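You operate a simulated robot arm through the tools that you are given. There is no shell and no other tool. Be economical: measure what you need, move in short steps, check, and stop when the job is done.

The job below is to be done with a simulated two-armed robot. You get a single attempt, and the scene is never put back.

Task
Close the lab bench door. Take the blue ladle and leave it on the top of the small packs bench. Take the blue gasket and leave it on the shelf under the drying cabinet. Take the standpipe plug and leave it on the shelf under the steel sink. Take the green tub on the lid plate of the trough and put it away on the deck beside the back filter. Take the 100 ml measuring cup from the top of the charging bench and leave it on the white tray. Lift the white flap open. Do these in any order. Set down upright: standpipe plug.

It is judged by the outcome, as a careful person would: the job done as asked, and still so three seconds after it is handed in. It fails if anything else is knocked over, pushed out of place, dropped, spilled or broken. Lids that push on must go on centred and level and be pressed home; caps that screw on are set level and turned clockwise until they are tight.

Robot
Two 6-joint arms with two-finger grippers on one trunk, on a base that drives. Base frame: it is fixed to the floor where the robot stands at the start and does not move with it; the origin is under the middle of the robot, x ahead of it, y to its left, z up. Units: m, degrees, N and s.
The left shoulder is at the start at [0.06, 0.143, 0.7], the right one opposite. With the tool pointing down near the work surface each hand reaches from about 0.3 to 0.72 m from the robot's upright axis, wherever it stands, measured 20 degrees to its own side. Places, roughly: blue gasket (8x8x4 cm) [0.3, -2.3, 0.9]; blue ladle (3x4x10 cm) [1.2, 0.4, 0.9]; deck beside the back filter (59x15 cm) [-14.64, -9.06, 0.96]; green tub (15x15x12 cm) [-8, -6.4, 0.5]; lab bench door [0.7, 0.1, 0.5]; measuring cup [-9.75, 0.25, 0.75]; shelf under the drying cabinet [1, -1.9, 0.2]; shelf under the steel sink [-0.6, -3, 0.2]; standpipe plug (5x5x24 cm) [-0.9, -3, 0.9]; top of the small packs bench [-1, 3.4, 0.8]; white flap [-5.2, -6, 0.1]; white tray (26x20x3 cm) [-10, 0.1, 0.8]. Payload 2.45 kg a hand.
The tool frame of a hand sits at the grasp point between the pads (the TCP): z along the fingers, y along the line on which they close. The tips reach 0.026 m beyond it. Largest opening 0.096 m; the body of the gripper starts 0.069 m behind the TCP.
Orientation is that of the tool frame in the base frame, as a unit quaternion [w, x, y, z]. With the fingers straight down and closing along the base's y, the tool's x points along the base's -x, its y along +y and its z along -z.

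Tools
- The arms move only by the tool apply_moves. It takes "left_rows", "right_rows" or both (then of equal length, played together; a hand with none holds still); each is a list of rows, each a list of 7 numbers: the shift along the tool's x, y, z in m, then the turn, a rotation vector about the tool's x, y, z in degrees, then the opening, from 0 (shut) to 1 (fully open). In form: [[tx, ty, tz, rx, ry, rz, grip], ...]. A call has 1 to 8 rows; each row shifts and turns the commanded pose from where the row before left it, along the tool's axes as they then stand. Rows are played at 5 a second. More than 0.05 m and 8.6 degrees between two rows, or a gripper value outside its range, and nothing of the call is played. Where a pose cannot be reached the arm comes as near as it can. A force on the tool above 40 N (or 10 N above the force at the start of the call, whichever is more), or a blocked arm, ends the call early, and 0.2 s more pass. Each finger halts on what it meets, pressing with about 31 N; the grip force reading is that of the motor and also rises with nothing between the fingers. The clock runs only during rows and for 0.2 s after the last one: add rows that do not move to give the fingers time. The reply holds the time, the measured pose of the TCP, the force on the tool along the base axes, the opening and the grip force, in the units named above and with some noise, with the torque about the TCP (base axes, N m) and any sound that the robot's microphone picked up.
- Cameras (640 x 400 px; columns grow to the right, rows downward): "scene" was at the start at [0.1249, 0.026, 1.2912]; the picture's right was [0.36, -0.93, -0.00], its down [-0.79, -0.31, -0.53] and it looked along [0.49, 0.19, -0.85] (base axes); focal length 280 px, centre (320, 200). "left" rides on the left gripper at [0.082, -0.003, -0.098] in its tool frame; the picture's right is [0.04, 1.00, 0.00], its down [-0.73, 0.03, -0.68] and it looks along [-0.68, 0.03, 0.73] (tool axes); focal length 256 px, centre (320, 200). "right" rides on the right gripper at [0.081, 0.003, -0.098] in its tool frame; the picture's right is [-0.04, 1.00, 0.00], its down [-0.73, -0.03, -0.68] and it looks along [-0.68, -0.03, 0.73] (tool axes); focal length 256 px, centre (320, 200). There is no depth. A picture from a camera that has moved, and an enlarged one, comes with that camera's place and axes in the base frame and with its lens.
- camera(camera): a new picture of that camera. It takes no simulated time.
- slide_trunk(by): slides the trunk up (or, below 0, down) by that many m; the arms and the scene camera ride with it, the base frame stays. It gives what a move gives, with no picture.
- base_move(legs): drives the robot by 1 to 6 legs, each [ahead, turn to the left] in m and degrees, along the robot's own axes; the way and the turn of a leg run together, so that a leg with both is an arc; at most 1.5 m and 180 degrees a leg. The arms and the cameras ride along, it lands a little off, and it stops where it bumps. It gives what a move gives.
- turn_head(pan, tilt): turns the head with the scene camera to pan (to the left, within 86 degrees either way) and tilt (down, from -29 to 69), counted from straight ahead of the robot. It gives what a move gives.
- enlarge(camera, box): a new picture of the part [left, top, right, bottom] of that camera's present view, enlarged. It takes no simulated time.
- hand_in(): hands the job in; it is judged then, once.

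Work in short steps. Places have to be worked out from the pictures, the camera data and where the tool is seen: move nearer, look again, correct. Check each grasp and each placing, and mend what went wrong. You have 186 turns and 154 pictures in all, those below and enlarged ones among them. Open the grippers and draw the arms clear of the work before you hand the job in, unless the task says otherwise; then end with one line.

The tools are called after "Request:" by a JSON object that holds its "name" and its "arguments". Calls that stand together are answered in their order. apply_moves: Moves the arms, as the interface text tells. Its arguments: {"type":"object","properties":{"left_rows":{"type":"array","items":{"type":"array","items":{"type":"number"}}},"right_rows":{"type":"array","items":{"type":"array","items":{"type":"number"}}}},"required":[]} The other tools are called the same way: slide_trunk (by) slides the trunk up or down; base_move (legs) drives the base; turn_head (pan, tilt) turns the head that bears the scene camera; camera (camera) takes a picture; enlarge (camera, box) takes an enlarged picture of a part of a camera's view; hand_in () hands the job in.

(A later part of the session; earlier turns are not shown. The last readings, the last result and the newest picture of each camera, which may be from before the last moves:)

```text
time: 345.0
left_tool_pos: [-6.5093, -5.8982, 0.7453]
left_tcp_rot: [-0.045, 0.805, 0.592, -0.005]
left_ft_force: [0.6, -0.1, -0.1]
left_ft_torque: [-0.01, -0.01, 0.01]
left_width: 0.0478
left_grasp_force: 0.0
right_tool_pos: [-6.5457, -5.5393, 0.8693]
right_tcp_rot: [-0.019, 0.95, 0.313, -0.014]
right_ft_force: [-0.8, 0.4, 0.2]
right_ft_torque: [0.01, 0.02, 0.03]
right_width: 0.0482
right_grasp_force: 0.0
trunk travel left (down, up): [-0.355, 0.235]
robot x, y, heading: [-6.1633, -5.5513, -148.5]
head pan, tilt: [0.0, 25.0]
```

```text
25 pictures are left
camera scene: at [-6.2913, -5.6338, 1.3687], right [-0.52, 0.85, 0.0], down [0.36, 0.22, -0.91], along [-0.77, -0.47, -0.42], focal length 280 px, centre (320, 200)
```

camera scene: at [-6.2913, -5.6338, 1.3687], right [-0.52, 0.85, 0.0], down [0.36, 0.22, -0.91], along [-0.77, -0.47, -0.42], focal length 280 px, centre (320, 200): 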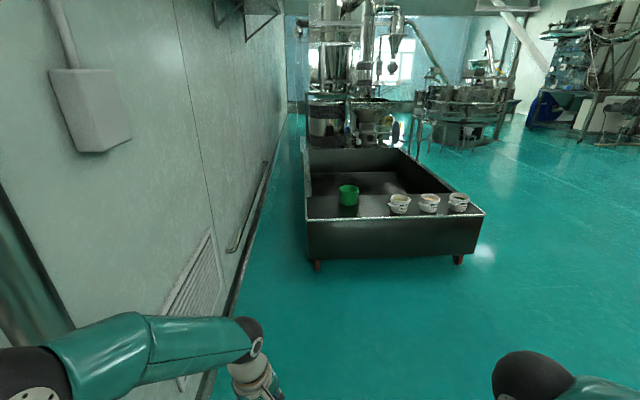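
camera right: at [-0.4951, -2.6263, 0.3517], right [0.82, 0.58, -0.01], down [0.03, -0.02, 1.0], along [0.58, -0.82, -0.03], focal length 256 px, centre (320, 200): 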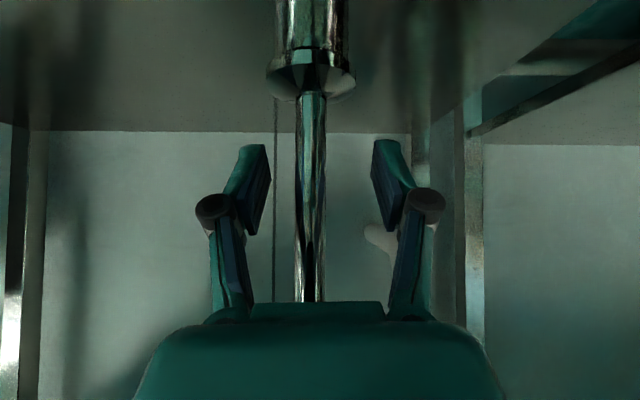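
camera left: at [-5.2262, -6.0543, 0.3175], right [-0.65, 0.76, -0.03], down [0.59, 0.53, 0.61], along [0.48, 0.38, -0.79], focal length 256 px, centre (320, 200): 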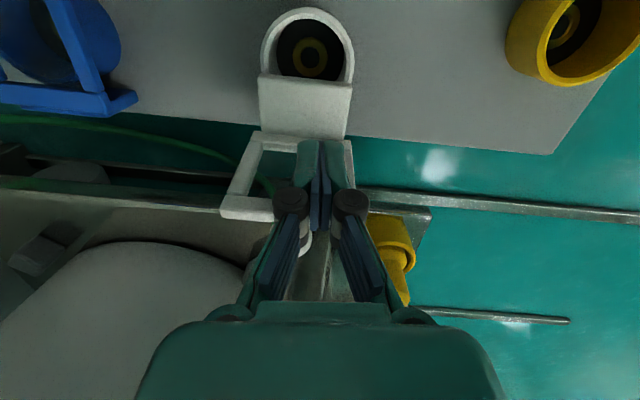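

The green tub stands on the trough's lid plate (≈[−7.93, −6.40]). I drive up in front of it, squared to the trough.

Request:
{"name": "base_move", "arguments": {"legs": [[0, -10], [1.15, 0], [0, 16]]}}

Request:
{"name": "turn_head", "arguments": {"pan": 0, "tilt": 50}}

Request:
{"name": "camera", "arguments": {"camera": "scene"}}

```text
time: 352.7
left_tool_pos: [-7.543, -6.3353, 0.7453]
left_tcp_rot: [-0.045, 0.779, 0.625, -0.007]
left_ft_force: [0.2, -0.4, -1.1]
left_ft_torque: [0.0, -0.04, -0.02]
left_width: 0.0481
left_grasp_force: 0.1
right_tool_pos: [-7.6097, -5.9795, 0.8701]
right_tcp_rot: [-0.017, 0.936, 0.352, -0.015]
right_ft_force: [0.0, 0.3, -0.2]
right_ft_torque: [-0.01, -0.02, -0.03]
right_width: 0.0478
right_grasp_force: 0.0
trunk travel left (down, up): [-0.355, 0.235]
robot x, y, heading: [-7.2323, -5.9536, -143.3]
head pan, tilt: [0.0, 25.0]
```

```text
time: 353.6
left_tool_pos: [-7.5436, -6.3341, 0.7465]
left_tcp_rot: [-0.044, 0.779, 0.626, -0.006]
left_ft_force: [0.8, 0.8, -0.4]
left_ft_torque: [-0.02, 0.01, -0.05]
left_width: 0.048
left_grasp_force: 0.0
right_tool_pos: [-7.6078, -5.9786, 0.8705]
right_tcp_rot: [-0.017, 0.936, 0.352, -0.015]
right_ft_force: [-0.2, -0.6, 0.1]
right_ft_torque: [0.01, 0.01, -0.03]
right_width: 0.048
right_grasp_force: 0.1
trunk travel left (down, up): [-0.355, 0.235]
robot x, y, heading: [-7.2272, -5.9584, -143.6]
head pan, tilt: [0.0, 50.0]
```

```text
24 pictures are left
camera scene: at [-7.3398, -6.0364, 1.3313], right [-0.59, 0.81, 0.0], down [0.62, 0.45, -0.64], along [-0.52, -0.38, -0.77], focal length 280 px, centre (320, 200)
```

scene: 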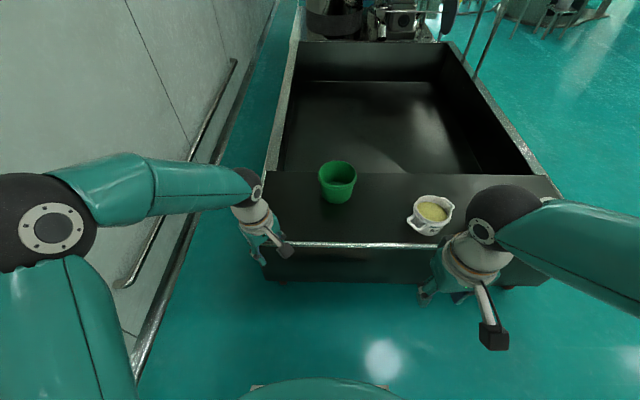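

Request:
{"name": "enlarge", "arguments": {"camera": "scene", "box": [290, 140, 390, 220]}}

```text
5.00 times, centred on (340, 180) of scene
camera zoom: at [-7.3398, -6.0364, 1.3313], right [-0.59, 0.81, 0.0], down [0.62, 0.45, -0.64], along [-0.52, -0.38, -0.77], focal length 1397 px, centre (220, 300)
```

zoom: 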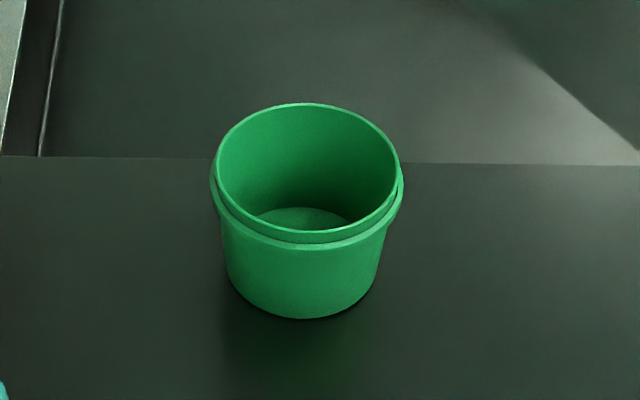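

The tub is empty and plain; I will pinch its left wall, one finger inside. Centre estimate [−8.02, −6.45], rim z≈0.54. I drive 0.3 m forward and square the left hand.

Request:
{"name": "base_move", "arguments": {"legs": [[0.3, 0]]}}

Request:
{"name": "apply_moves", "arguments": {"left_rows": [[0, 0, 0, 0, -5, 0, 0.9], [0, 0, 0, 0, 0, 8.2, 0.9], [0, 0, 0, 0, 0, 8.2, 0.9], [0, 0, 0, 0, 0, 8.2, 0.9], [0, 0, 0, 0, 0, 8.2, 0.9], [0, 0, 0, 0, 0, 8.2, 0.9]]}}

Request:
{"name": "camera", "arguments": {"camera": "left"}}

```text
time: 355.6
left_tool_pos: [-7.7859, -6.5167, 0.745]
left_tcp_rot: [-0.046, 0.778, 0.627, -0.006]
left_ft_force: [-0.1, 0.4, 0.5]
left_ft_torque: [0.03, -0.01, -0.01]
left_width: 0.0481
left_grasp_force: 0.1
right_tool_pos: [-7.8516, -6.1621, 0.8701]
right_tcp_rot: [-0.018, 0.935, 0.354, -0.015]
right_ft_force: [-1.1, 0.2, -0.2]
right_ft_torque: [0.01, -0.04, 0.03]
right_width: 0.0481
right_grasp_force: 0.1
trunk travel left (down, up): [-0.355, 0.235]
robot x, y, heading: [-7.4774, -6.1338, -143.3]
head pan, tilt: [0.0, 50.0]
```

```text
time: 357.0
left_tool_pos: [-7.786, -6.5159, 0.7465]
left_tcp_rot: [-0.002, 0.948, 0.316, -0.045]
left_ft_force: [0.2, 0.6, 0.2]
left_ft_torque: [-0.04, 0.02, 0.01]
left_width: 0.0865
left_grasp_force: 0.0
right_tool_pos: [-7.8515, -6.162, 0.8709]
right_tcp_rot: [-0.018, 0.935, 0.353, -0.014]
right_ft_force: [0.0, -0.4, 0.8]
right_ft_torque: [-0.05, -0.02, 0.0]
right_width: 0.0481
right_grasp_force: 0.1
trunk travel left (down, up): [-0.355, 0.235]
robot x, y, heading: [-7.4704, -6.1356, -143.5]
head pan, tilt: [0.0, 50.0]
```

```text
22 pictures are left
camera left: at [-7.7141, -6.4615, 0.8385], right [0.63, -0.78, -0.04], down [-0.51, -0.45, 0.74], along [-0.59, -0.44, -0.68], focal length 256 px, centre (320, 200)
```

left: 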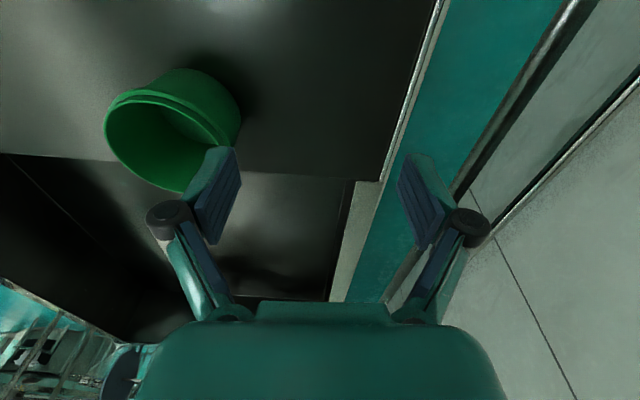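

Rim centre triangulates to [−7.976, −6.420], z≈0.59. I move above the left wall point [−7.936, −6.474].

Request:
{"name": "apply_moves", "arguments": {"left_rows": [[-0.0235, -0.031, 0, 0, 0, 0, 0.9], [-0.0235, -0.031, 0, 0, 0, 0, 0.9], [-0.0235, -0.031, 0, 0, 0, 0, 0.9], [-0.0235, -0.031, 0, 0, 0, 0, 0.9], [0, 0, 0.045, 0, 0, 0, 0.9], [0, 0, 0.045, 0, 0, 0, 0.9]]}}

Request:
{"name": "camera", "arguments": {"camera": "left"}}

```text
time: 358.4
left_tool_pos: [-7.9434, -6.4748, 0.6698]
left_tcp_rot: [-0.003, 0.948, 0.316, -0.046]
left_ft_force: [-0.3, -1.6, -0.1]
left_ft_torque: [0.01, 0.02, -0.03]
left_width: 0.0863
left_grasp_force: 0.0
right_tool_pos: [-7.8517, -6.1615, 0.8703]
right_tcp_rot: [-0.018, 0.935, 0.353, -0.014]
right_ft_force: [0.4, -0.1, -0.1]
right_ft_torque: [0.03, 0.03, 0.02]
right_width: 0.0481
right_grasp_force: 0.2
trunk travel left (down, up): [-0.355, 0.235]
robot x, y, heading: [-7.4736, -6.1346, -143.4]
head pan, tilt: [0.0, 50.0]
```

```text
21 pictures are left
camera left: at [-7.8727, -6.4208, 0.7616], right [0.63, -0.78, -0.04], down [-0.51, -0.45, 0.74], along [-0.59, -0.45, -0.68], focal length 256 px, centre (320, 200)
```

left: 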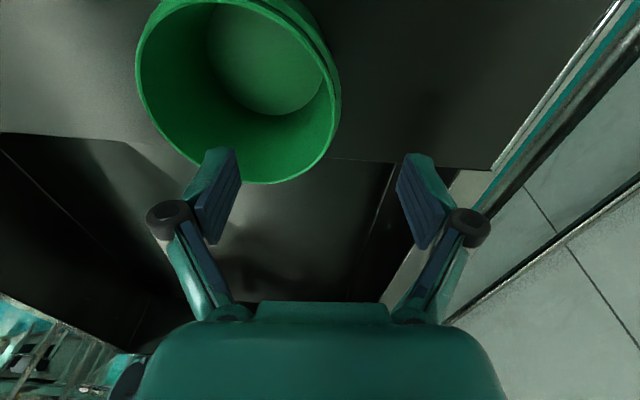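

Wall lies between the fingers. I lower 10 cm and pinch the wall.

Request:
{"name": "apply_moves", "arguments": {"left_rows": [[0.01, 0.006, 0.035, 0, 0, 0, 0.9], [0, 0, 0.035, 0, 0, 0, 0.9], [0, 0, 0.025, 0, 0, 0, 0.9], [0, 0, 0, 0, 0, 0, 0.3], [0, 0, 0, 0, 0, 0, 0], [0, 0, 0, 0, 0, 0, 0], [0, 0, 0, 0, 0, 0, 0], [0, 0, 0, 0, 0, 0, 0]]}}

Request:
{"name": "apply_moves", "arguments": {"left_rows": [[0, 0, -0.03, 0, 0, 0, 0], [0, 0, -0.04, 0, 0, 0, 0], [0, 0, -0.04, 0, 0, 0, 0], [0, 0, -0.04, 0, 0, 0, 0], [0, 0, -0.04, 0, 0, 0, 0]]}}

Request:
{"name": "camera", "arguments": {"camera": "scene"}}

```text
time: 360.2
left_tool_pos: [-7.9394, -6.4763, 0.5749]
left_tcp_rot: [-0.003, 0.948, 0.316, -0.045]
left_ft_force: [1.1, 1.1, 5.3]
left_ft_torque: [0.71, 0.06, -0.11]
left_width: 0.0059
left_grasp_force: 30.6
right_tool_pos: [-7.8502, -6.1614, 0.871]
right_tcp_rot: [-0.018, 0.935, 0.354, -0.016]
right_ft_force: [-0.2, 0.5, 0.4]
right_ft_torque: [-0.02, -0.02, 0.04]
right_width: 0.0481
right_grasp_force: 0.0
trunk travel left (down, up): [-0.355, 0.235]
robot x, y, heading: [-7.4751, -6.1337, -143.3]
head pan, tilt: [0.0, 50.0]
```

```text
time: 361.4
left_tool_pos: [-7.921, -6.4699, 0.7617]
left_tcp_rot: [-0.003, 0.948, 0.316, -0.044]
left_ft_force: [0.4, -0.2, -0.6]
left_ft_torque: [-0.08, -0.02, 0.02]
left_width: 0.0062
left_grasp_force: 30.9
right_tool_pos: [-7.8513, -6.1602, 0.8706]
right_tcp_rot: [-0.018, 0.935, 0.354, -0.015]
right_ft_force: [-0.1, 0.1, -0.4]
right_ft_torque: [-0.01, 0.03, -0.01]
right_width: 0.0483
right_grasp_force: 0.1
trunk travel left (down, up): [-0.355, 0.235]
robot x, y, heading: [-7.4727, -6.1335, -143.4]
head pan, tilt: [0.0, 50.0]
```

```text
20 pictures are left
camera scene: at [-7.5831, -6.2165, 1.3313], right [-0.6, 0.8, 0.0], down [0.61, 0.46, -0.64], along [-0.52, -0.38, -0.77], focal length 280 px, centre (320, 200)
```

scene: 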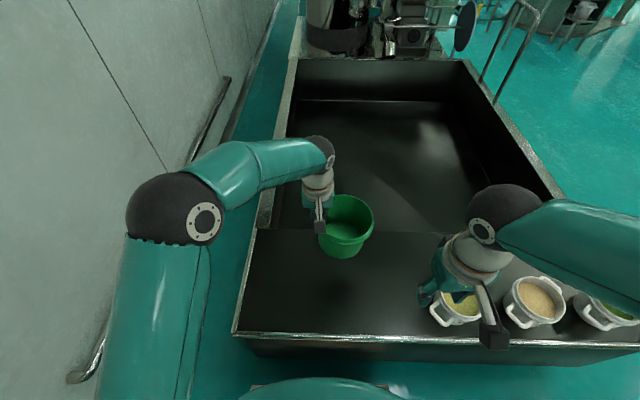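

The tub is up and level. I pull it in, back away from the trough, and swing to the open floor on the right.

Request:
{"name": "apply_moves", "arguments": {"left_rows": [[0.04, 0.02, -0.02, 0, 0, 0, 0], [0.04, 0.02, -0.02, 0, 0, 0, 0], [0.04, 0.02, 0, 0, 0, 0, 0]]}}

Request:
{"name": "base_move", "arguments": {"legs": [[-0.6, 0], [0, -37], [0, -38], [1.4, 0]]}}

Request:
{"name": "turn_head", "arguments": {"pan": 50, "tilt": 10}}

Request:
{"name": "camera", "arguments": {"camera": "scene"}}

```text
time: 362.2
left_tool_pos: [-7.7845, -6.446, 0.7905]
left_tcp_rot: [-0.002, 0.948, 0.316, -0.045]
left_ft_force: [0.4, -0.8, -1.1]
left_ft_torque: [-0.09, -0.06, -0.02]
left_width: 0.006
left_grasp_force: 31.2
right_tool_pos: [-7.8513, -6.1623, 0.8705]
right_tcp_rot: [-0.017, 0.935, 0.353, -0.015]
right_ft_force: [0.9, 0.3, -0.3]
right_ft_torque: [0.0, 0.0, 0.01]
right_width: 0.0479
right_grasp_force: 0.1
trunk travel left (down, up): [-0.355, 0.235]
robot x, y, heading: [-7.473, -6.1358, -143.3]
head pan, tilt: [0.0, 50.0]
```

```text
time: 369.2
left_tool_pos: [-7.4051, -5.6174, 0.7898]
left_tcp_rot: [-0.026, 0.966, -0.255, -0.036]
left_ft_force: [0.6, -0.3, -0.7]
left_ft_torque: [-0.02, 0.03, 0.02]
left_width: 0.0059
left_grasp_force: 31.6
right_tool_pos: [-7.1714, -5.442, 0.8717]
right_tcp_rot: [-0.022, 0.976, -0.218, -0.003]
right_ft_force: [-1.0, 0.0, 0.3]
right_ft_torque: [0.04, -0.02, 0.02]
right_width: 0.0479
right_grasp_force: 0.0
trunk travel left (down, up): [-0.355, 0.235]
robot x, y, heading: [-7.0133, -5.8141, 149.0]
head pan, tilt: [0.0, 50.0]
stopped in leg 3: the robot was blocked; the commanded pose is now the measured one
```

```text
time: 370.4
left_tool_pos: [-7.4056, -5.6167, 0.7907]
left_tcp_rot: [-0.027, 0.966, -0.255, -0.035]
left_ft_force: [-0.2, -0.5, -1.4]
left_ft_torque: [-0.1, 0.05, 0.01]
left_width: 0.0061
left_grasp_force: 31.1
right_tool_pos: [-7.1706, -5.4423, 0.8712]
right_tcp_rot: [-0.023, 0.976, -0.218, -0.004]
right_ft_force: [0.3, 0.0, -0.6]
right_ft_torque: [0.02, -0.01, 0.03]
right_width: 0.048
right_grasp_force: 0.1
trunk travel left (down, up): [-0.355, 0.235]
robot x, y, heading: [-7.0124, -5.8141, 148.8]
head pan, tilt: [50.0, 10.0]
```

```text
19 pictures are left
camera scene: at [-7.1538, -5.8118, 1.3931], right [-0.32, 0.95, 0.0], down [0.17, 0.06, -0.98], along [-0.93, -0.32, -0.17], focal length 280 px, centre (320, 200)
```

scene: 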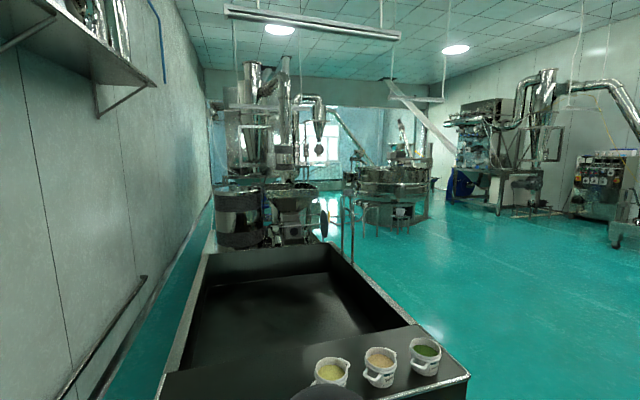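

The target deck lies beyond the mill, at the far end left of the round table. I go round the trough on its right side.

Request:
{"name": "base_move", "arguments": {"legs": [[1.5, 0], [0.2, 0], [0, 31], [0, 31.5]]}}

Request:
{"name": "base_move", "arguments": {"legs": [[1.5, 0], [0.9, 0]]}}

Request:
{"name": "turn_head", "arguments": {"pan": 0, "tilt": 15}}

Request:
{"name": "camera", "arguments": {"camera": "scene"}}

```text
time: 382.6
left_tool_pos: [-8.8228, -5.1973, 0.7922]
left_tcp_rot: [-0.004, 0.96, 0.277, -0.044]
left_ft_force: [-0.7, 1.0, -0.7]
left_ft_torque: [-0.09, -0.04, 0.03]
left_width: 0.0058
left_grasp_force: 31.4
right_tool_pos: [-8.866, -4.9073, 0.8729]
right_tcp_rot: [-0.018, 0.949, 0.315, -0.015]
right_ft_force: [-0.5, -0.2, 0.5]
right_ft_torque: [-0.03, 0.02, -0.02]
right_width: 0.0483
right_grasp_force: 0.0
trunk travel left (down, up): [-0.355, 0.235]
robot x, y, heading: [-8.4852, -4.9106, -149.1]
head pan, tilt: [50.0, 10.0]
stopped in leg 4: the robot was blocked; the commanded pose is now the measured one
```

```text
time: 394.6
left_tool_pos: [-10.8944, -6.4485, 0.79]
left_tcp_rot: [-0.004, 0.96, 0.277, -0.044]
left_ft_force: [-0.2, 0.3, -1.2]
left_ft_torque: [-0.09, -0.04, 0.0]
left_width: 0.0062
left_grasp_force: 30.4
right_tool_pos: [-10.9369, -6.1584, 0.8729]
right_tcp_rot: [-0.018, 0.949, 0.314, -0.014]
right_ft_force: [-1.2, 0.6, -0.4]
right_ft_torque: [0.02, -0.02, 0.02]
right_width: 0.0479
right_grasp_force: 0.1
trunk travel left (down, up): [-0.355, 0.235]
robot x, y, heading: [-10.5562, -6.1608, -149.2]
head pan, tilt: [50.0, 10.0]
```

```text
time: 395.8
left_tool_pos: [-10.8947, -6.4477, 0.7909]
left_tcp_rot: [-0.004, 0.96, 0.278, -0.044]
left_ft_force: [0.2, 0.6, -1.1]
left_ft_torque: [-0.09, -0.01, -0.02]
left_width: 0.0061
left_grasp_force: 31.4
right_tool_pos: [-10.9374, -6.1579, 0.8739]
right_tcp_rot: [-0.019, 0.949, 0.314, -0.016]
right_ft_force: [0.4, -0.4, 0.1]
right_ft_torque: [0.01, 0.06, 0.02]
right_width: 0.048
right_grasp_force: 0.1
trunk travel left (down, up): [-0.355, 0.235]
robot x, y, heading: [-10.5534, -6.1605, -148.8]
head pan, tilt: [0.0, 15.0]
```

```text
18 pictures are left
camera scene: at [-10.6866, -6.239, 1.385], right [-0.51, 0.86, 0.0], down [0.22, 0.13, -0.97], along [-0.83, -0.5, -0.26], focal length 280 px, centre (320, 200)
```

scene: 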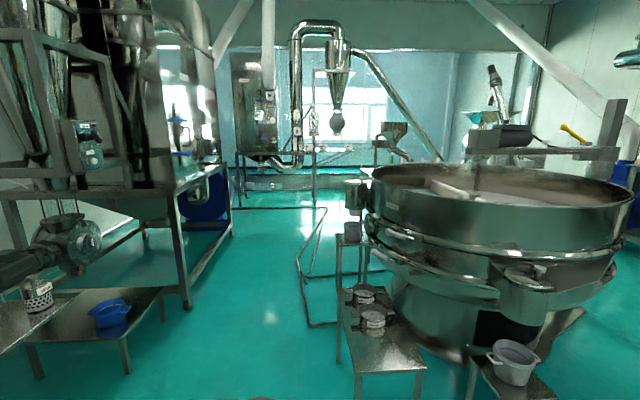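

The deck is by the tall filter ahead-left, through a metre-wide aisle. I raise the trunk so the arms clear things, and move into the aisle's mouth.

Request:
{"name": "slide_trunk", "arguments": {"by": 0.23}}

Request:
{"name": "base_move", "arguments": {"legs": [[0, 16], [1.5, 0], [0.1, 0], [0, -14], [0.6, 0]]}}

Request:
{"name": "turn_head", "arguments": {"pan": 5, "tilt": 25}}

Request:
{"name": "camera", "arguments": {"camera": "scene"}}

```text
time: 398.2
left_tool_pos: [-10.8936, -6.4477, 1.021]
left_tcp_rot: [-0.004, 0.96, 0.276, -0.044]
left_ft_force: [-0.2, 0.3, -2.4]
left_ft_torque: [-0.09, -0.05, 0.02]
left_width: 0.006
left_grasp_force: 31.0
right_tool_pos: [-10.9361, -6.1577, 1.103]
right_tcp_rot: [-0.018, 0.949, 0.314, -0.015]
right_ft_force: [-0.3, -1.2, -0.5]
right_ft_torque: [-0.01, -0.02, 0.02]
right_width: 0.0478
right_grasp_force: 0.1
trunk travel left (down, up): [-0.585, 0.005]
robot x, y, heading: [-10.5545, -6.158, -149.0]
head pan, tilt: [0.0, 15.0]
```

```text
time: 411.6
left_tool_pos: [-12.4695, -7.983, 1.0213]
left_tcp_rot: [-0.002, 0.952, 0.304, -0.044]
left_ft_force: [-0.7, -0.3, -2.0]
left_ft_torque: [-0.05, -0.01, 0.01]
left_width: 0.0059
left_grasp_force: 30.6
right_tool_pos: [-12.5293, -7.6947, 1.1025]
right_tcp_rot: [-0.018, 0.94, 0.34, -0.015]
right_ft_force: [0.0, -0.3, -0.4]
right_ft_torque: [0.03, -0.03, -0.02]
right_width: 0.048
right_grasp_force: 0.1
trunk travel left (down, up): [-0.585, 0.005]
robot x, y, heading: [-12.1467, -7.6754, -146.2]
head pan, tilt: [0.0, 15.0]
```

```text
time: 412.3
left_tool_pos: [-12.4694, -7.9811, 1.0221]
left_tcp_rot: [-0.003, 0.952, 0.304, -0.045]
left_ft_force: [0.9, 0.9, -1.2]
left_ft_torque: [-0.08, -0.04, 0.02]
left_width: 0.0059
left_grasp_force: 30.8
right_tool_pos: [-12.5287, -7.6944, 1.1028]
right_tcp_rot: [-0.016, 0.94, 0.34, -0.015]
right_ft_force: [0.0, 0.4, 0.5]
right_ft_torque: [0.02, 0.0, 0.02]
right_width: 0.048
right_grasp_force: 0.1
trunk travel left (down, up): [-0.585, 0.005]
robot x, y, heading: [-12.1477, -7.6729, -145.7]
head pan, tilt: [5.0, 25.0]
```

```text
17 pictures are left
camera scene: at [-12.2689, -7.7662, 1.5988], right [-0.63, 0.78, 0.0], down [0.33, 0.27, -0.91], along [-0.7, -0.57, -0.42], focal length 280 px, centre (320, 200)
```

scene: 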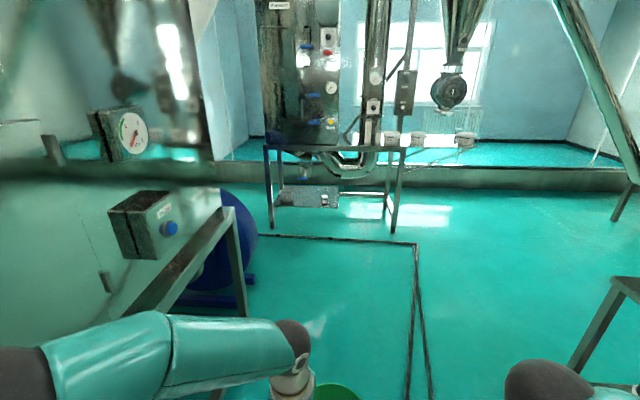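

The stand with the filter is ahead; the deck should be near pixel (371, 142). I zoom.

Request:
{"name": "enlarge", "arguments": {"camera": "scene", "box": [250, 90, 490, 240]}}

```text
2.67 times, centred on (370, 165) of scene
camera zoom: at [-12.2689, -7.7662, 1.5988], right [-0.63, 0.78, 0.0], down [0.33, 0.27, -0.91], along [-0.7, -0.57, -0.42], focal length 745 px, centre (187, 293)
```

zoom: 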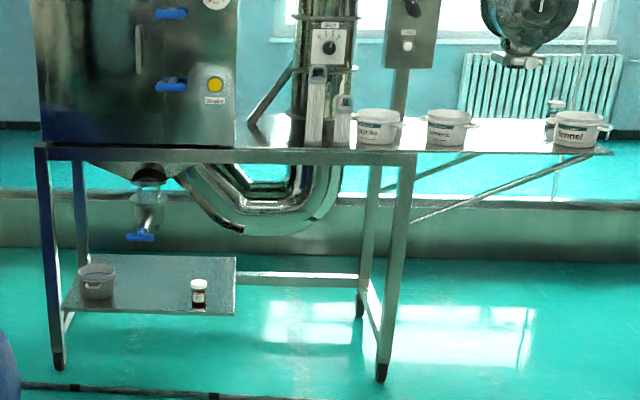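

The free part of the deck is the 0.22 m between the filter cabinet and the gauges; I aim for tub centre [−14.506, −9.187]. I drive up to within reach.

Request:
{"name": "base_move", "arguments": {"legs": [[0, -4.7], [1.5, 0], [0.4, 0], [0, 4.7]]}}

Request:
{"name": "apply_moves", "arguments": {"left_rows": [[0, 0, -0.04, 0, 0, 0, 0], [0, 0, -0.04, 0, 0, -8, 0], [0, 0, -0.04, 0, 0, -8, 0], [0, 0, 0, 0, 0, -8, 0], [0, 0, 0, 0, 0, -8, 0], [0, 0, 0, 0, 0, -8, 0], [0, 0, 0, 0, 0, -8, 0], [0, 0, 0, 0, 0, -8, 0]]}}

Request:
{"name": "turn_head", "arguments": {"pan": 8, "tilt": 35}}

Request:
{"name": "camera", "arguments": {"camera": "scene"}}

```text
time: 422.9
left_tool_pos: [-14.1326, -8.8682, 1.0211]
left_tcp_rot: [-0.003, 0.955, 0.292, -0.044]
left_ft_force: [-1.1, 0.3, -1.0]
left_ft_torque: [-0.04, -0.04, -0.01]
left_width: 0.006
left_grasp_force: 30.4
right_tool_pos: [-14.1836, -8.5779, 1.1024]
right_tcp_rot: [-0.018, 0.944, 0.328, -0.015]
right_ft_force: [0.4, -0.7, -0.2]
right_ft_torque: [-0.03, -0.02, 0.0]
right_width: 0.048
right_grasp_force: 0.2
trunk travel left (down, up): [-0.585, 0.005]
robot x, y, heading: [-13.802, -8.5693, -147.4]
head pan, tilt: [5.0, 25.0]
```

```text
time: 424.7
left_tool_pos: [-14.1213, -8.8658, 1.1427]
left_tcp_rot: [-0.024, 0.706, 0.707, -0.037]
left_ft_force: [0.7, -0.4, -1.1]
left_ft_torque: [-0.01, -0.06, 0.01]
left_width: 0.0063
left_grasp_force: 31.0
right_tool_pos: [-14.1832, -8.5785, 1.1038]
right_tcp_rot: [-0.017, 0.944, 0.329, -0.015]
right_ft_force: [0.5, 0.7, -0.8]
right_ft_torque: [0.03, -0.04, 0.03]
right_width: 0.0482
right_grasp_force: 0.2
trunk travel left (down, up): [-0.585, 0.005]
robot x, y, heading: [-13.8058, -8.5681, -147.5]
head pan, tilt: [5.0, 25.0]
```

```text
time: 425.4
left_tool_pos: [-14.1213, -8.8634, 1.1431]
left_tcp_rot: [-0.023, 0.708, 0.705, -0.037]
left_ft_force: [-0.1, 0.0, -1.3]
left_ft_torque: [0.01, -0.08, 0.01]
left_width: 0.0058
left_grasp_force: 31.2
right_tool_pos: [-14.1841, -8.5785, 1.1035]
right_tcp_rot: [-0.017, 0.944, 0.328, -0.015]
right_ft_force: [0.5, 0.1, -0.5]
right_ft_torque: [-0.02, -0.02, 0.0]
right_width: 0.0482
right_grasp_force: 0.0
trunk travel left (down, up): [-0.585, 0.005]
robot x, y, heading: [-13.8003, -8.5672, -147.0]
head pan, tilt: [8.0, 35.0]
```

```text
15 pictures are left
camera scene: at [-13.9203, -8.6582, 1.583], right [-0.65, 0.76, 0.0], down [0.44, 0.37, -0.82], along [-0.62, -0.53, -0.57], focal length 280 px, centre (320, 200)
```

scene: 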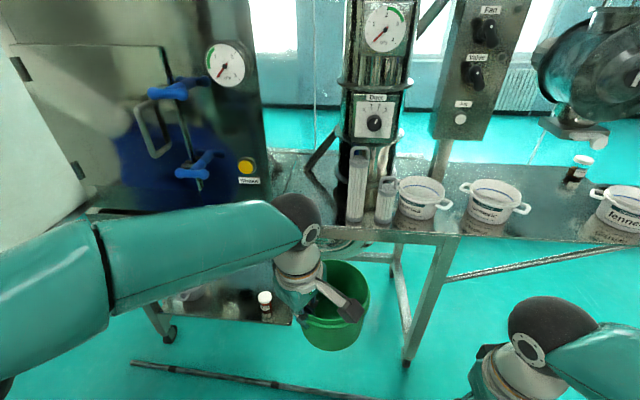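

The spot between filter and gauges is clear. I drive 0.25 m closer and turn the hand so the tub is ahead of it.

Request:
{"name": "base_move", "arguments": {"legs": [[0.25, 0]]}}

Request:
{"name": "apply_moves", "arguments": {"left_rows": [[0, 0, 0, 0, 0, -8.5, 0], [0, 0, 0, 0, 0, -8.5, 0], [0, 0, 0, 0, 0, -8.5, 0], [0, 0, 0, 0, 0, -8.5, 0]]}}

Request:
{"name": "camera", "arguments": {"camera": "scene"}}

```text
time: 427.2
left_tool_pos: [-14.3343, -8.9979, 1.1418]
left_tcp_rot: [-0.023, 0.708, 0.705, -0.036]
left_ft_force: [-0.3, -0.1, -1.9]
left_ft_torque: [-0.01, -0.09, -0.01]
left_width: 0.006
left_grasp_force: 30.8
right_tool_pos: [-14.3956, -8.7127, 1.1035]
right_tcp_rot: [-0.017, 0.945, 0.326, -0.014]
right_ft_force: [-0.7, 0.2, 0.1]
right_ft_torque: [0.03, -0.1, 0.03]
right_width: 0.048
right_grasp_force: 0.1
trunk travel left (down, up): [-0.585, 0.005]
robot x, y, heading: [-14.014, -8.7058, -147.6]
head pan, tilt: [8.0, 35.0]
```

```text
time: 428.2
left_tool_pos: [-14.3336, -8.9972, 1.1408]
left_tcp_rot: [-0.033, 0.471, 0.881, -0.029]
left_ft_force: [-0.2, -0.5, -1.8]
left_ft_torque: [0.02, -0.09, 0.0]
left_width: 0.006
left_grasp_force: 31.1
right_tool_pos: [-14.396, -8.7124, 1.1031]
right_tcp_rot: [-0.017, 0.945, 0.326, -0.015]
right_ft_force: [0.0, 0.5, 0.0]
right_ft_torque: [-0.02, -0.01, 0.02]
right_width: 0.0482
right_grasp_force: 0.1
trunk travel left (down, up): [-0.585, 0.005]
robot x, y, heading: [-14.0146, -8.703, -147.5]
head pan, tilt: [8.0, 35.0]
```

```text
14 pictures are left
camera scene: at [-14.1319, -8.7928, 1.583], right [-0.65, 0.76, 0.0], down [0.44, 0.37, -0.82], along [-0.62, -0.53, -0.57], focal length 280 px, centre (320, 200)
```

scene: 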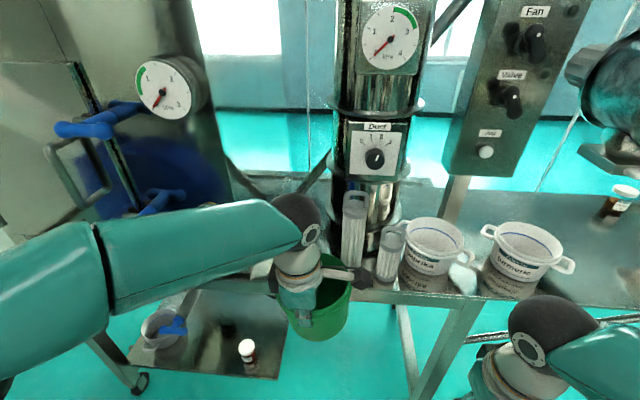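

The tub must go 6 cm left and 18 cm in. I move it there at height, then check.

Request:
{"name": "apply_moves", "arguments": {"left_rows": [[-0.03, 0, 0, 0, 0, 0, 0], [-0.03, 0, 0, 0, 0, 0, 0], [0, -0.046, 0, 0, 0, 0, 0], [0, -0.046, 0, 0, 0, 0, 0], [0, -0.046, 0, 0, 0, 0, 0], [0, -0.045, 0, 0, 0, 0, 0]]}}

Request:
{"name": "camera", "arguments": {"camera": "scene"}}

```text
time: 429.6
left_tool_pos: [-14.4509, -9.1492, 1.1538]
left_tcp_rot: [-0.032, 0.472, 0.881, -0.027]
left_ft_force: [0.2, -0.3, -0.6]
left_ft_torque: [0.07, -0.1, 0.0]
left_width: 0.006
left_grasp_force: 31.0
right_tool_pos: [-14.3966, -8.7125, 1.1037]
right_tcp_rot: [-0.017, 0.945, 0.326, -0.015]
right_ft_force: [-0.6, -0.1, -0.6]
right_ft_torque: [-0.01, 0.0, 0.0]
right_width: 0.0478
right_grasp_force: 0.0
trunk travel left (down, up): [-0.585, 0.005]
robot x, y, heading: [-14.0117, -8.7046, -147.8]
head pan, tilt: [8.0, 35.0]
```

```text
13 pictures are left
camera scene: at [-14.1341, -8.7938, 1.5827], right [-0.65, 0.76, 0.0], down [0.44, 0.37, -0.82], along [-0.62, -0.53, -0.58], focal length 280 px, centre (320, 200)
```

scene: 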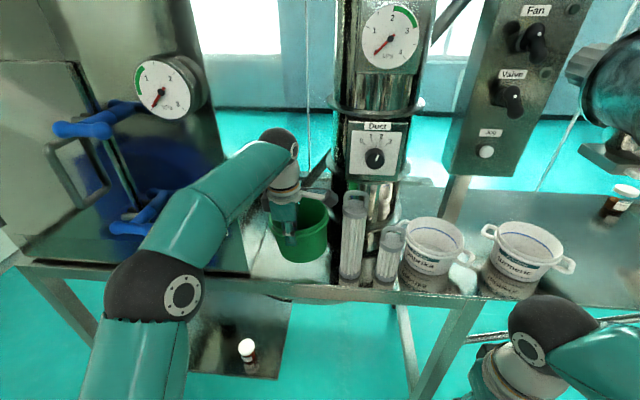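

Well placed between the filter and the gauges. I lower it to the deck.

Request:
{"name": "apply_moves", "arguments": {"left_rows": [[0.0033, 0, 0.035, 0, 0, 0, 0], [0.0033, 0, 0.035, 0, 0, 0, 0], [0.0008, 0, 0.008, 0, 0, 0, 0], [0, 0, 0, 0, 0, 0, 0]]}}

Request:
{"name": "apply_moves", "arguments": {"left_rows": [[0, 0, 0.006, 0, 0, 0, 0], [0, 0, 0.006, 0, 0, 0, 0], [0, 0, 0, 0, 0, 0, 0]]}}

```text
time: 430.6
left_tool_pos: [-14.4624, -9.1452, 1.0768]
left_tcp_rot: [-0.033, 0.471, 0.881, -0.029]
left_ft_force: [0.8, 0.2, -0.8]
left_ft_torque: [0.01, -0.12, -0.02]
left_width: 0.0057
left_grasp_force: 31.0
right_tool_pos: [-14.3956, -8.7126, 1.1025]
right_tcp_rot: [-0.016, 0.945, 0.327, -0.014]
right_ft_force: [-0.2, -0.3, -0.2]
right_ft_torque: [-0.03, -0.05, -0.05]
right_width: 0.0481
right_grasp_force: 0.0
trunk travel left (down, up): [-0.585, 0.005]
robot x, y, heading: [-14.0148, -8.7024, -147.4]
head pan, tilt: [8.0, 35.0]
```

```text
time: 431.4
left_tool_pos: [-14.464, -9.1449, 1.066]
left_tcp_rot: [-0.033, 0.472, 0.881, -0.029]
left_ft_force: [0.0, 0.5, -2.3]
left_ft_torque: [0.02, -0.08, 0.0]
left_width: 0.006
left_grasp_force: 31.1
right_tool_pos: [-14.3945, -8.7128, 1.104]
right_tcp_rot: [-0.017, 0.945, 0.326, -0.014]
right_ft_force: [0.2, 0.3, 0.4]
right_ft_torque: [0.02, 0.0, 0.03]
right_width: 0.048
right_grasp_force: 0.1
trunk travel left (down, up): [-0.585, 0.005]
robot x, y, heading: [-14.0195, -8.699, -147.5]
head pan, tilt: [8.0, 35.0]
```

Request:
{"name": "apply_moves", "arguments": {"left_rows": [[-0.001, 0, 0.006, 0, 0, 0, 0], [-0.001, 0, 0.006, 0, 0, 0, 0], [0, 0, 0, 0, 0, 0, 0]]}}

Request:
{"name": "apply_moves", "arguments": {"left_rows": [[-0.001, 0, 0.005, 0, 0, 0, 0], [-0.001, 0, 0.005, 0, 0, 0, 0], [0, 0, 0, 0, 0, 0, 0]]}}

Request:
{"name": "camera", "arguments": {"camera": "scene"}}

```text
time: 432.2
left_tool_pos: [-14.4647, -9.1448, 1.0558]
left_tcp_rot: [-0.034, 0.472, 0.881, -0.031]
left_ft_force: [0.9, 2.2, 14.1]
left_ft_torque: [-0.67, 0.09, 0.03]
left_width: 0.006
left_grasp_force: 30.6
right_tool_pos: [-14.3947, -8.7108, 1.1056]
right_tcp_rot: [-0.018, 0.945, 0.326, -0.015]
right_ft_force: [-0.5, -0.3, -0.6]
right_ft_torque: [-0.02, -0.02, 0.02]
right_width: 0.0482
right_grasp_force: 0.1
trunk travel left (down, up): [-0.585, 0.005]
robot x, y, heading: [-14.0144, -8.7048, -147.6]
head pan, tilt: [8.0, 35.0]
```

```text
time: 433.0
left_tool_pos: [-14.4632, -9.1465, 1.0469]
left_tcp_rot: [-0.034, 0.472, 0.88, -0.031]
left_ft_force: [-5.4, 5.5, 26.0]
left_ft_torque: [-0.54, 0.59, -0.23]
left_width: 0.0059
left_grasp_force: 31.1
right_tool_pos: [-14.3924, -8.7112, 1.1036]
right_tcp_rot: [-0.017, 0.945, 0.327, -0.016]
right_ft_force: [0.5, 0.0, 0.3]
right_ft_torque: [0.02, 0.01, -0.03]
right_width: 0.0478
right_grasp_force: 0.0
trunk travel left (down, up): [-0.585, 0.005]
robot x, y, heading: [-14.0153, -8.705, -147.7]
head pan, tilt: [8.0, 35.0]
```

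```text
12 pictures are left
camera scene: at [-14.1302, -8.7894, 1.5834], right [-0.65, 0.76, 0.0], down [0.44, 0.37, -0.82], along [-0.62, -0.53, -0.57], focal length 280 px, centre (320, 200)
```

scene: 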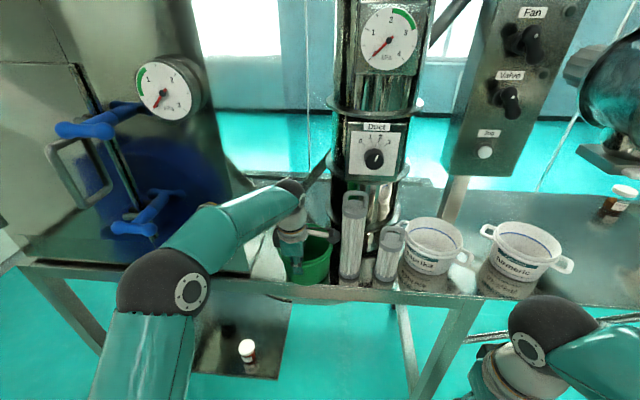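

The tub is on the deck. I relax, open, and rise straight out.

Request:
{"name": "apply_moves", "arguments": {"left_rows": [[0, 0, -0.004, 0, 0, 0, 0], [0, 0, 0, 0, 0, 0, 0.3], [0, 0, 0, 0, 0, 0, 0.4], [0, 0, 0, 0, 0, 0, 0.4], [0, 0, -0.04, 0, 0, 0, 0.4], [0, 0, -0.04, 0, 0, 0, 0.4], [0, 0, -0.04, 0, 0, 0, 0.4]]}}

Request:
{"name": "apply_moves", "arguments": {"left_rows": [[0, 0.045, 0, 0, 0, 0, 0.4], [0, 0.045, 0, 0, 0, 0, 0.4], [0, 0.045, 0, 0, 0, 0, 0.4]]}}

Request:
{"name": "camera", "arguments": {"camera": "scene"}}

```text
time: 434.6
left_tool_pos: [-14.4519, -9.1448, 1.168]
left_tcp_rot: [-0.034, 0.471, 0.881, -0.029]
left_ft_force: [0.4, 0.7, 0.4]
left_ft_torque: [-0.02, -0.02, -0.03]
left_width: 0.0386
left_grasp_force: 0.1
right_tool_pos: [-14.3934, -8.7121, 1.1045]
right_tcp_rot: [-0.017, 0.945, 0.327, -0.015]
right_ft_force: [0.1, 0.2, -0.7]
right_ft_torque: [0.0, 0.04, 0.03]
right_width: 0.0479
right_grasp_force: 0.1
trunk travel left (down, up): [-0.585, 0.005]
robot x, y, heading: [-14.013, -8.7017, -147.7]
head pan, tilt: [8.0, 35.0]
```

```text
time: 435.4
left_tool_pos: [-14.3386, -9.0685, 1.1557]
left_tcp_rot: [-0.034, 0.471, 0.881, -0.029]
left_ft_force: [0.3, -1.2, 0.4]
left_ft_torque: [-0.01, 0.02, 0.02]
left_width: 0.0382
left_grasp_force: 0.0
right_tool_pos: [-14.3929, -8.7116, 1.1043]
right_tcp_rot: [-0.018, 0.945, 0.326, -0.016]
right_ft_force: [-0.1, -0.4, 0.5]
right_ft_torque: [-0.03, 0.02, 0.0]
right_width: 0.0479
right_grasp_force: 0.0
trunk travel left (down, up): [-0.585, 0.005]
robot x, y, heading: [-14.0113, -8.7051, -147.6]
head pan, tilt: [8.0, 35.0]
```

```text
11 pictures are left
camera scene: at [-14.1293, -8.7914, 1.5833], right [-0.65, 0.76, 0.0], down [0.44, 0.37, -0.82], along [-0.62, -0.53, -0.57], focal length 280 px, centre (320, 200)
```

scene: 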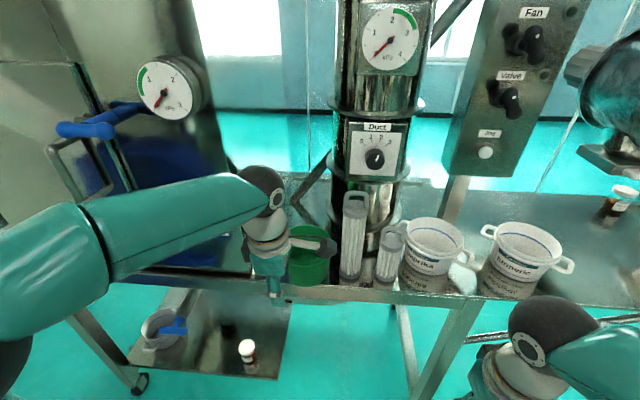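

The tub stands on the deck between filter and gauges. Last: the measuring cup. I fold the left hand back and retrace my way out in reverse.

Request:
{"name": "apply_moves", "arguments": {"left_rows": [[0, 0.03, 0, 0, 0, 8, 0.4], [0, 0.03, 0, 0, 0, 8, 0.4], [0, 0, 0, 0, 0, 8, 0.4], [0, 0, 0, 0, 0, 8, 0.4], [0, 0, 0, 0, 0, 8, 0.4], [0, 0, 0, 0, 0, 8, 0.4], [0, 0, 0, 0, 0, 8, 0.4], [0, 0, 0, 0, 0, 8, 0.4]]}}

Request:
{"name": "base_move", "arguments": {"legs": [[-0.25, 0], [0, -3], [-1.5, 0], [-0.38, 0], [0, 18]]}}

Request:
{"name": "base_move", "arguments": {"legs": [[-1.5, 0], [-0.4, 0], [0, -17], [-1.3, 0]]}}

```text
time: 437.2
left_tool_pos: [-14.2891, -9.0414, 1.152]
left_tcp_rot: [-0.013, 0.867, 0.496, -0.041]
left_ft_force: [0.7, -0.8, 0.2]
left_ft_torque: [0.0, 0.0, 0.0]
left_width: 0.0382
left_grasp_force: 0.0
right_tool_pos: [-14.3957, -8.7126, 1.1052]
right_tcp_rot: [-0.017, 0.945, 0.326, -0.016]
right_ft_force: [-1.1, -0.1, -0.5]
right_ft_torque: [-0.01, 0.01, 0.0]
right_width: 0.0479
right_grasp_force: 0.0
trunk travel left (down, up): [-0.585, 0.005]
robot x, y, heading: [-14.0138, -8.702, -147.7]
head pan, tilt: [8.0, 35.0]
```

```text
time: 449.8
left_tool_pos: [-12.3476, -8.051, 1.151]
left_tcp_rot: [-0.008, 0.796, 0.604, -0.044]
left_ft_force: [-0.6, 0.2, -0.1]
left_ft_torque: [0.0, -0.01, -0.02]
left_width: 0.0385
left_grasp_force: 0.1
right_tool_pos: [-12.5342, -7.7562, 1.1047]
right_tcp_rot: [-0.016, 0.896, 0.444, -0.018]
right_ft_force: [-0.7, 0.2, -0.5]
right_ft_torque: [0.05, 0.01, 0.05]
right_width: 0.0479
right_grasp_force: 0.0
trunk travel left (down, up): [-0.585, 0.005]
robot x, y, heading: [-12.1716, -7.6481, -133.2]
head pan, tilt: [8.0, 35.0]
```

```text
time: 455.2
left_tool_pos: [-11.6061, -7.2744, 1.1536]
left_tcp_rot: [-0.004, 0.782, 0.622, -0.045]
left_ft_force: [-2.6, 0.3, -0.7]
left_ft_torque: [0.02, -0.16, -0.01]
left_width: 0.0384
left_grasp_force: 0.0
right_tool_pos: [-11.8025, -6.9892, 1.1024]
right_tcp_rot: [-0.014, 0.885, 0.466, -0.016]
right_ft_force: [-1.6, -0.9, -0.1]
right_ft_torque: [0.08, -0.2, 0.04]
right_width: 0.048
right_grasp_force: 0.0
trunk travel left (down, up): [-0.585, 0.005]
robot x, y, heading: [-11.4149, -6.8957, -126.0]
head pan, tilt: [8.0, 35.0]
stopped in leg 1: the robot was blocked; the commanded pose is now the measured one
```

Something touched behind on the right. I stop and look before going on.

Request:
{"name": "turn_head", "arguments": {"pan": -86, "tilt": 45}}

Request:
{"name": "camera", "arguments": {"camera": "scene"}}

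```text
time: 456.9
left_tool_pos: [-11.5931, -7.2682, 1.1587]
left_tcp_rot: [-0.006, 0.781, 0.622, -0.051]
left_ft_force: [0.2, -0.1, 0.1]
left_ft_torque: [-0.02, 0.02, -0.02]
left_width: 0.0383
left_grasp_force: 0.1
right_tool_pos: [-11.7892, -6.9834, 1.1072]
right_tcp_rot: [-0.013, 0.884, 0.466, -0.023]
right_ft_force: [-0.3, 0.2, -0.4]
right_ft_torque: [-0.02, 0.02, -0.04]
right_width: 0.048
right_grasp_force: 0.2
trunk travel left (down, up): [-0.585, 0.005]
robot x, y, heading: [-11.4127, -6.8981, -126.4]
head pan, tilt: [-85.9, 45.0]
```

```text
10 pictures are left
camera scene: at [-11.5186, -6.9011, 1.5682], right [0.53, 0.85, 0.0], down [0.6, -0.38, -0.71], along [-0.6, 0.38, -0.71], focal length 280 px, centre (320, 200)
```

scene: 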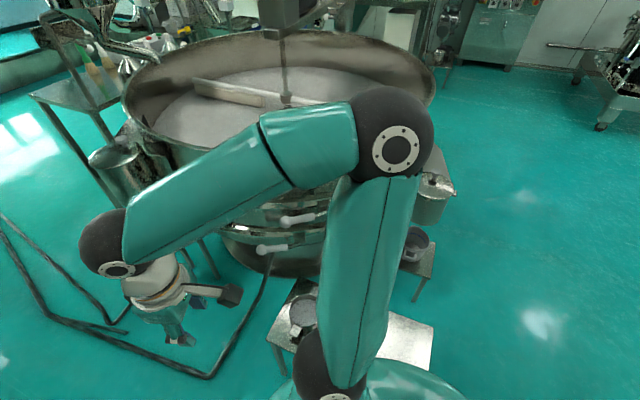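

The stand beside the round table is right against my right side. I go forward, realign onto my earlier track, and reverse along it.

Request:
{"name": "base_move", "arguments": {"legs": [[0.6, 0], [0, -8.8], [-1.5, 0], [-0.22, 0]]}}

```text
time: 469.4
left_tool_pos: [-10.7831, -6.5139, 1.1595]
left_tcp_rot: [-0.009, 0.831, 0.554, -0.051]
left_ft_force: [0.5, 1.2, 0.1]
left_ft_torque: [-0.05, 0.05, -0.02]
left_width: 0.0386
left_grasp_force: 0.1
right_tool_pos: [-10.931, -6.1995, 1.1068]
right_tcp_rot: [-0.014, 0.92, 0.392, -0.022]
right_ft_force: [0.4, -0.3, 0.7]
right_ft_torque: [-0.05, 0.01, 0.0]
right_width: 0.0481
right_grasp_force: 0.0
trunk travel left (down, up): [-0.585, 0.005]
robot x, y, heading: [-10.5434, -6.1747, -135.9]
head pan, tilt: [-85.9, 45.0]
```

Out of the aisle. I back further, then turn toward the north where the charging bench is.

Request:
{"name": "base_move", "arguments": {"legs": [[0, -13], [-1.0, 0], [0, -35], [0, -35]]}}

Request:
{"name": "base_move", "arguments": {"legs": [[0, -35]]}}

Request:
{"name": "turn_head", "arguments": {"pan": 0, "tilt": 12}}

Request:
{"name": "camera", "arguments": {"camera": "scene"}}

```text
time: 479.3
left_tool_pos: [-10.0597, -5.4694, 1.1604]
left_tcp_rot: [-0.039, 0.992, -0.116, -0.033]
left_ft_force: [0.8, 0.6, 0.2]
left_ft_torque: [-0.09, -0.01, 0.0]
left_width: 0.0381
left_grasp_force: 0.1
right_tool_pos: [-9.7716, -5.2745, 1.1084]
right_tcp_rot: [-0.024, 0.954, -0.298, -0.008]
right_ft_force: [0.1, 0.7, -0.1]
right_ft_torque: [-0.09, 0.03, -0.03]
right_width: 0.0479
right_grasp_force: 0.0
trunk travel left (down, up): [-0.585, 0.005]
robot x, y, heading: [-9.7087, -5.6778, 142.9]
head pan, tilt: [-85.9, 45.0]
stopped in leg 4: the robot was blocked; the commanded pose is now the measured one
```

```text
time: 481.6
left_tool_pos: [-9.8768, -5.3103, 1.1599]
left_tcp_rot: [-0.047, 0.911, -0.409, -0.02]
left_ft_force: [0.4, 0.0, -0.5]
left_ft_torque: [0.01, 0.02, 0.0]
left_width: 0.0382
left_grasp_force: 0.0
right_tool_pos: [-9.5299, -5.3147, 1.108]
right_tcp_rot: [-0.026, 0.821, -0.571, 0.001]
right_ft_force: [0.5, 1.8, -0.3]
right_ft_torque: [0.0, -0.04, -0.02]
right_width: 0.0481
right_grasp_force: 0.1
trunk travel left (down, up): [-0.585, 0.005]
robot x, y, heading: [-9.7197, -5.6878, 108.5]
head pan, tilt: [-85.9, 45.0]
```

```text
time: 483.1
left_tool_pos: [-9.8768, -5.3104, 1.1599]
left_tcp_rot: [-0.047, 0.912, -0.408, -0.018]
left_ft_force: [-1.0, -0.8, 0.1]
left_ft_torque: [0.01, -0.02, -0.01]
left_width: 0.0383
left_grasp_force: 0.2
right_tool_pos: [-9.5312, -5.3139, 1.1098]
right_tcp_rot: [-0.026, 0.821, -0.571, 0.002]
right_ft_force: [0.1, 0.8, -0.2]
right_ft_torque: [-0.01, -0.04, 0.01]
right_width: 0.048
right_grasp_force: 0.1
trunk travel left (down, up): [-0.585, 0.005]
robot x, y, heading: [-9.7244, -5.6861, 108.5]
head pan, tilt: [0.0, 12.0]
```

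```text
9 pictures are left
camera scene: at [-9.7719, -5.5414, 1.6199], right [0.95, 0.32, 0.0], down [0.07, -0.2, -0.98], along [-0.31, 0.93, -0.21], focal length 280 px, centre (320, 200)
```

scene: 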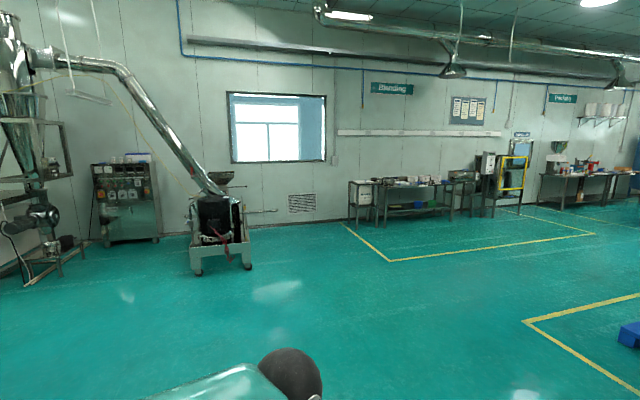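

The charging bench is the table under the "Blending" sign, facing me at about 134°. I drive over to it and turn to face it.

Request:
{"name": "base_move", "arguments": {"legs": [[0, -25.4], [1.5, 0], [1.5, 0], [1.5, 0], [0.55, 0], [0, 25]]}}

Request:
{"name": "base_move", "arguments": {"legs": [[0, 26]]}}

Request:
{"name": "turn_head", "arguments": {"pan": 0, "tilt": 30}}

Request:
{"name": "camera", "arguments": {"camera": "scene"}}

```text
time: 510.4
left_tool_pos: [-9.4905, -0.3309, 1.1601]
left_tcp_rot: [-0.047, 0.922, -0.385, -0.02]
left_ft_force: [1.2, -0.4, 0.3]
left_ft_torque: [0.0, -0.02, 0.0]
left_width: 0.0383
left_grasp_force: 0.1
right_tool_pos: [-9.1443, -0.3166, 1.109]
right_tcp_rot: [-0.026, 0.835, -0.55, 0.0]
right_ft_force: [0.5, 0.2, 0.2]
right_ft_torque: [-0.01, 0.01, -0.02]
right_width: 0.0481
right_grasp_force: 0.0
trunk travel left (down, up): [-0.585, 0.005]
robot x, y, heading: [-9.3061, -0.6934, 111.8]
head pan, tilt: [0.0, 12.0]
```

```text
time: 512.3
left_tool_pos: [-9.6316, -0.45, 1.1599]
left_tcp_rot: [-0.042, 0.985, -0.166, -0.03]
left_ft_force: [0.1, 0.3, -0.8]
left_ft_torque: [-0.02, -0.01, 0.03]
left_width: 0.0383
left_grasp_force: 0.1
right_tool_pos: [-9.327, -0.2862, 1.1102]
right_tcp_rot: [-0.025, 0.938, -0.347, -0.005]
right_ft_force: [-0.5, 0.4, 0.4]
right_ft_torque: [0.02, 0.01, -0.02]
right_width: 0.0479
right_grasp_force: 0.1
trunk travel left (down, up): [-0.585, 0.005]
robot x, y, heading: [-9.2981, -0.6885, 137.7]
head pan, tilt: [0.0, 12.0]
```

```text
time: 513.1
left_tool_pos: [-9.6296, -0.4494, 1.161]
left_tcp_rot: [-0.041, 0.985, -0.166, -0.031]
left_ft_force: [0.6, 0.4, 0.8]
left_ft_torque: [0.01, -0.01, -0.02]
left_width: 0.0383
left_grasp_force: 0.0
right_tool_pos: [-9.3253, -0.2845, 1.1098]
right_tcp_rot: [-0.026, 0.938, -0.346, -0.005]
right_ft_force: [0.1, 0.5, 0.4]
right_ft_torque: [0.01, 0.0, 0.03]
right_width: 0.0478
right_grasp_force: 0.2
trunk travel left (down, up): [-0.585, 0.005]
robot x, y, heading: [-9.2951, -0.6923, 137.6]
head pan, tilt: [0.0, 30.0]
```

```text
8 pictures are left
camera scene: at [-9.4078, -0.5845, 1.5909], right [0.67, 0.74, 0.0], down [0.37, -0.34, -0.87], along [-0.64, 0.58, -0.5], focal length 280 px, centre (320, 200)
```

scene: 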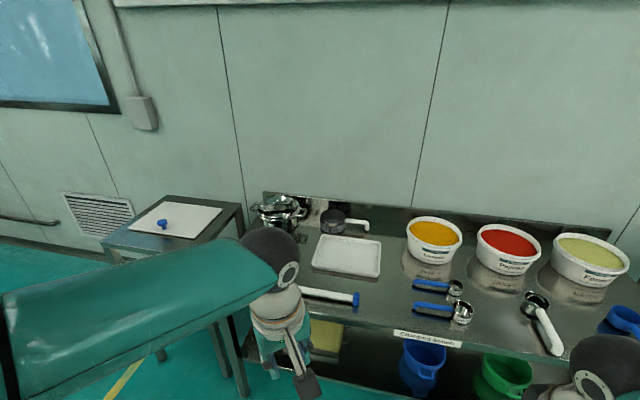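

Several measuring cups lie here; I zoom in to find the one marked 100 ml.

Request:
{"name": "enlarge", "arguments": {"camera": "scene", "box": [395, 268, 515, 343]}}

```text
5.33 times, centred on (455, 306) of scene
camera zoom: at [-9.4078, -0.5845, 1.5909], right [0.67, 0.74, 0.0], down [0.37, -0.34, -0.87], along [-0.64, 0.58, -0.5], focal length 1490 px, centre (-400, -363)
```

zoom: 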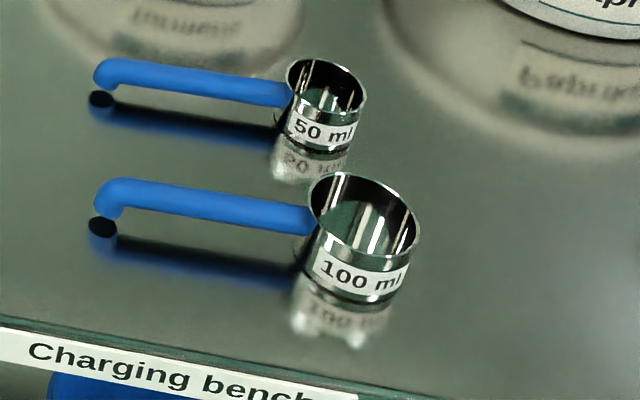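

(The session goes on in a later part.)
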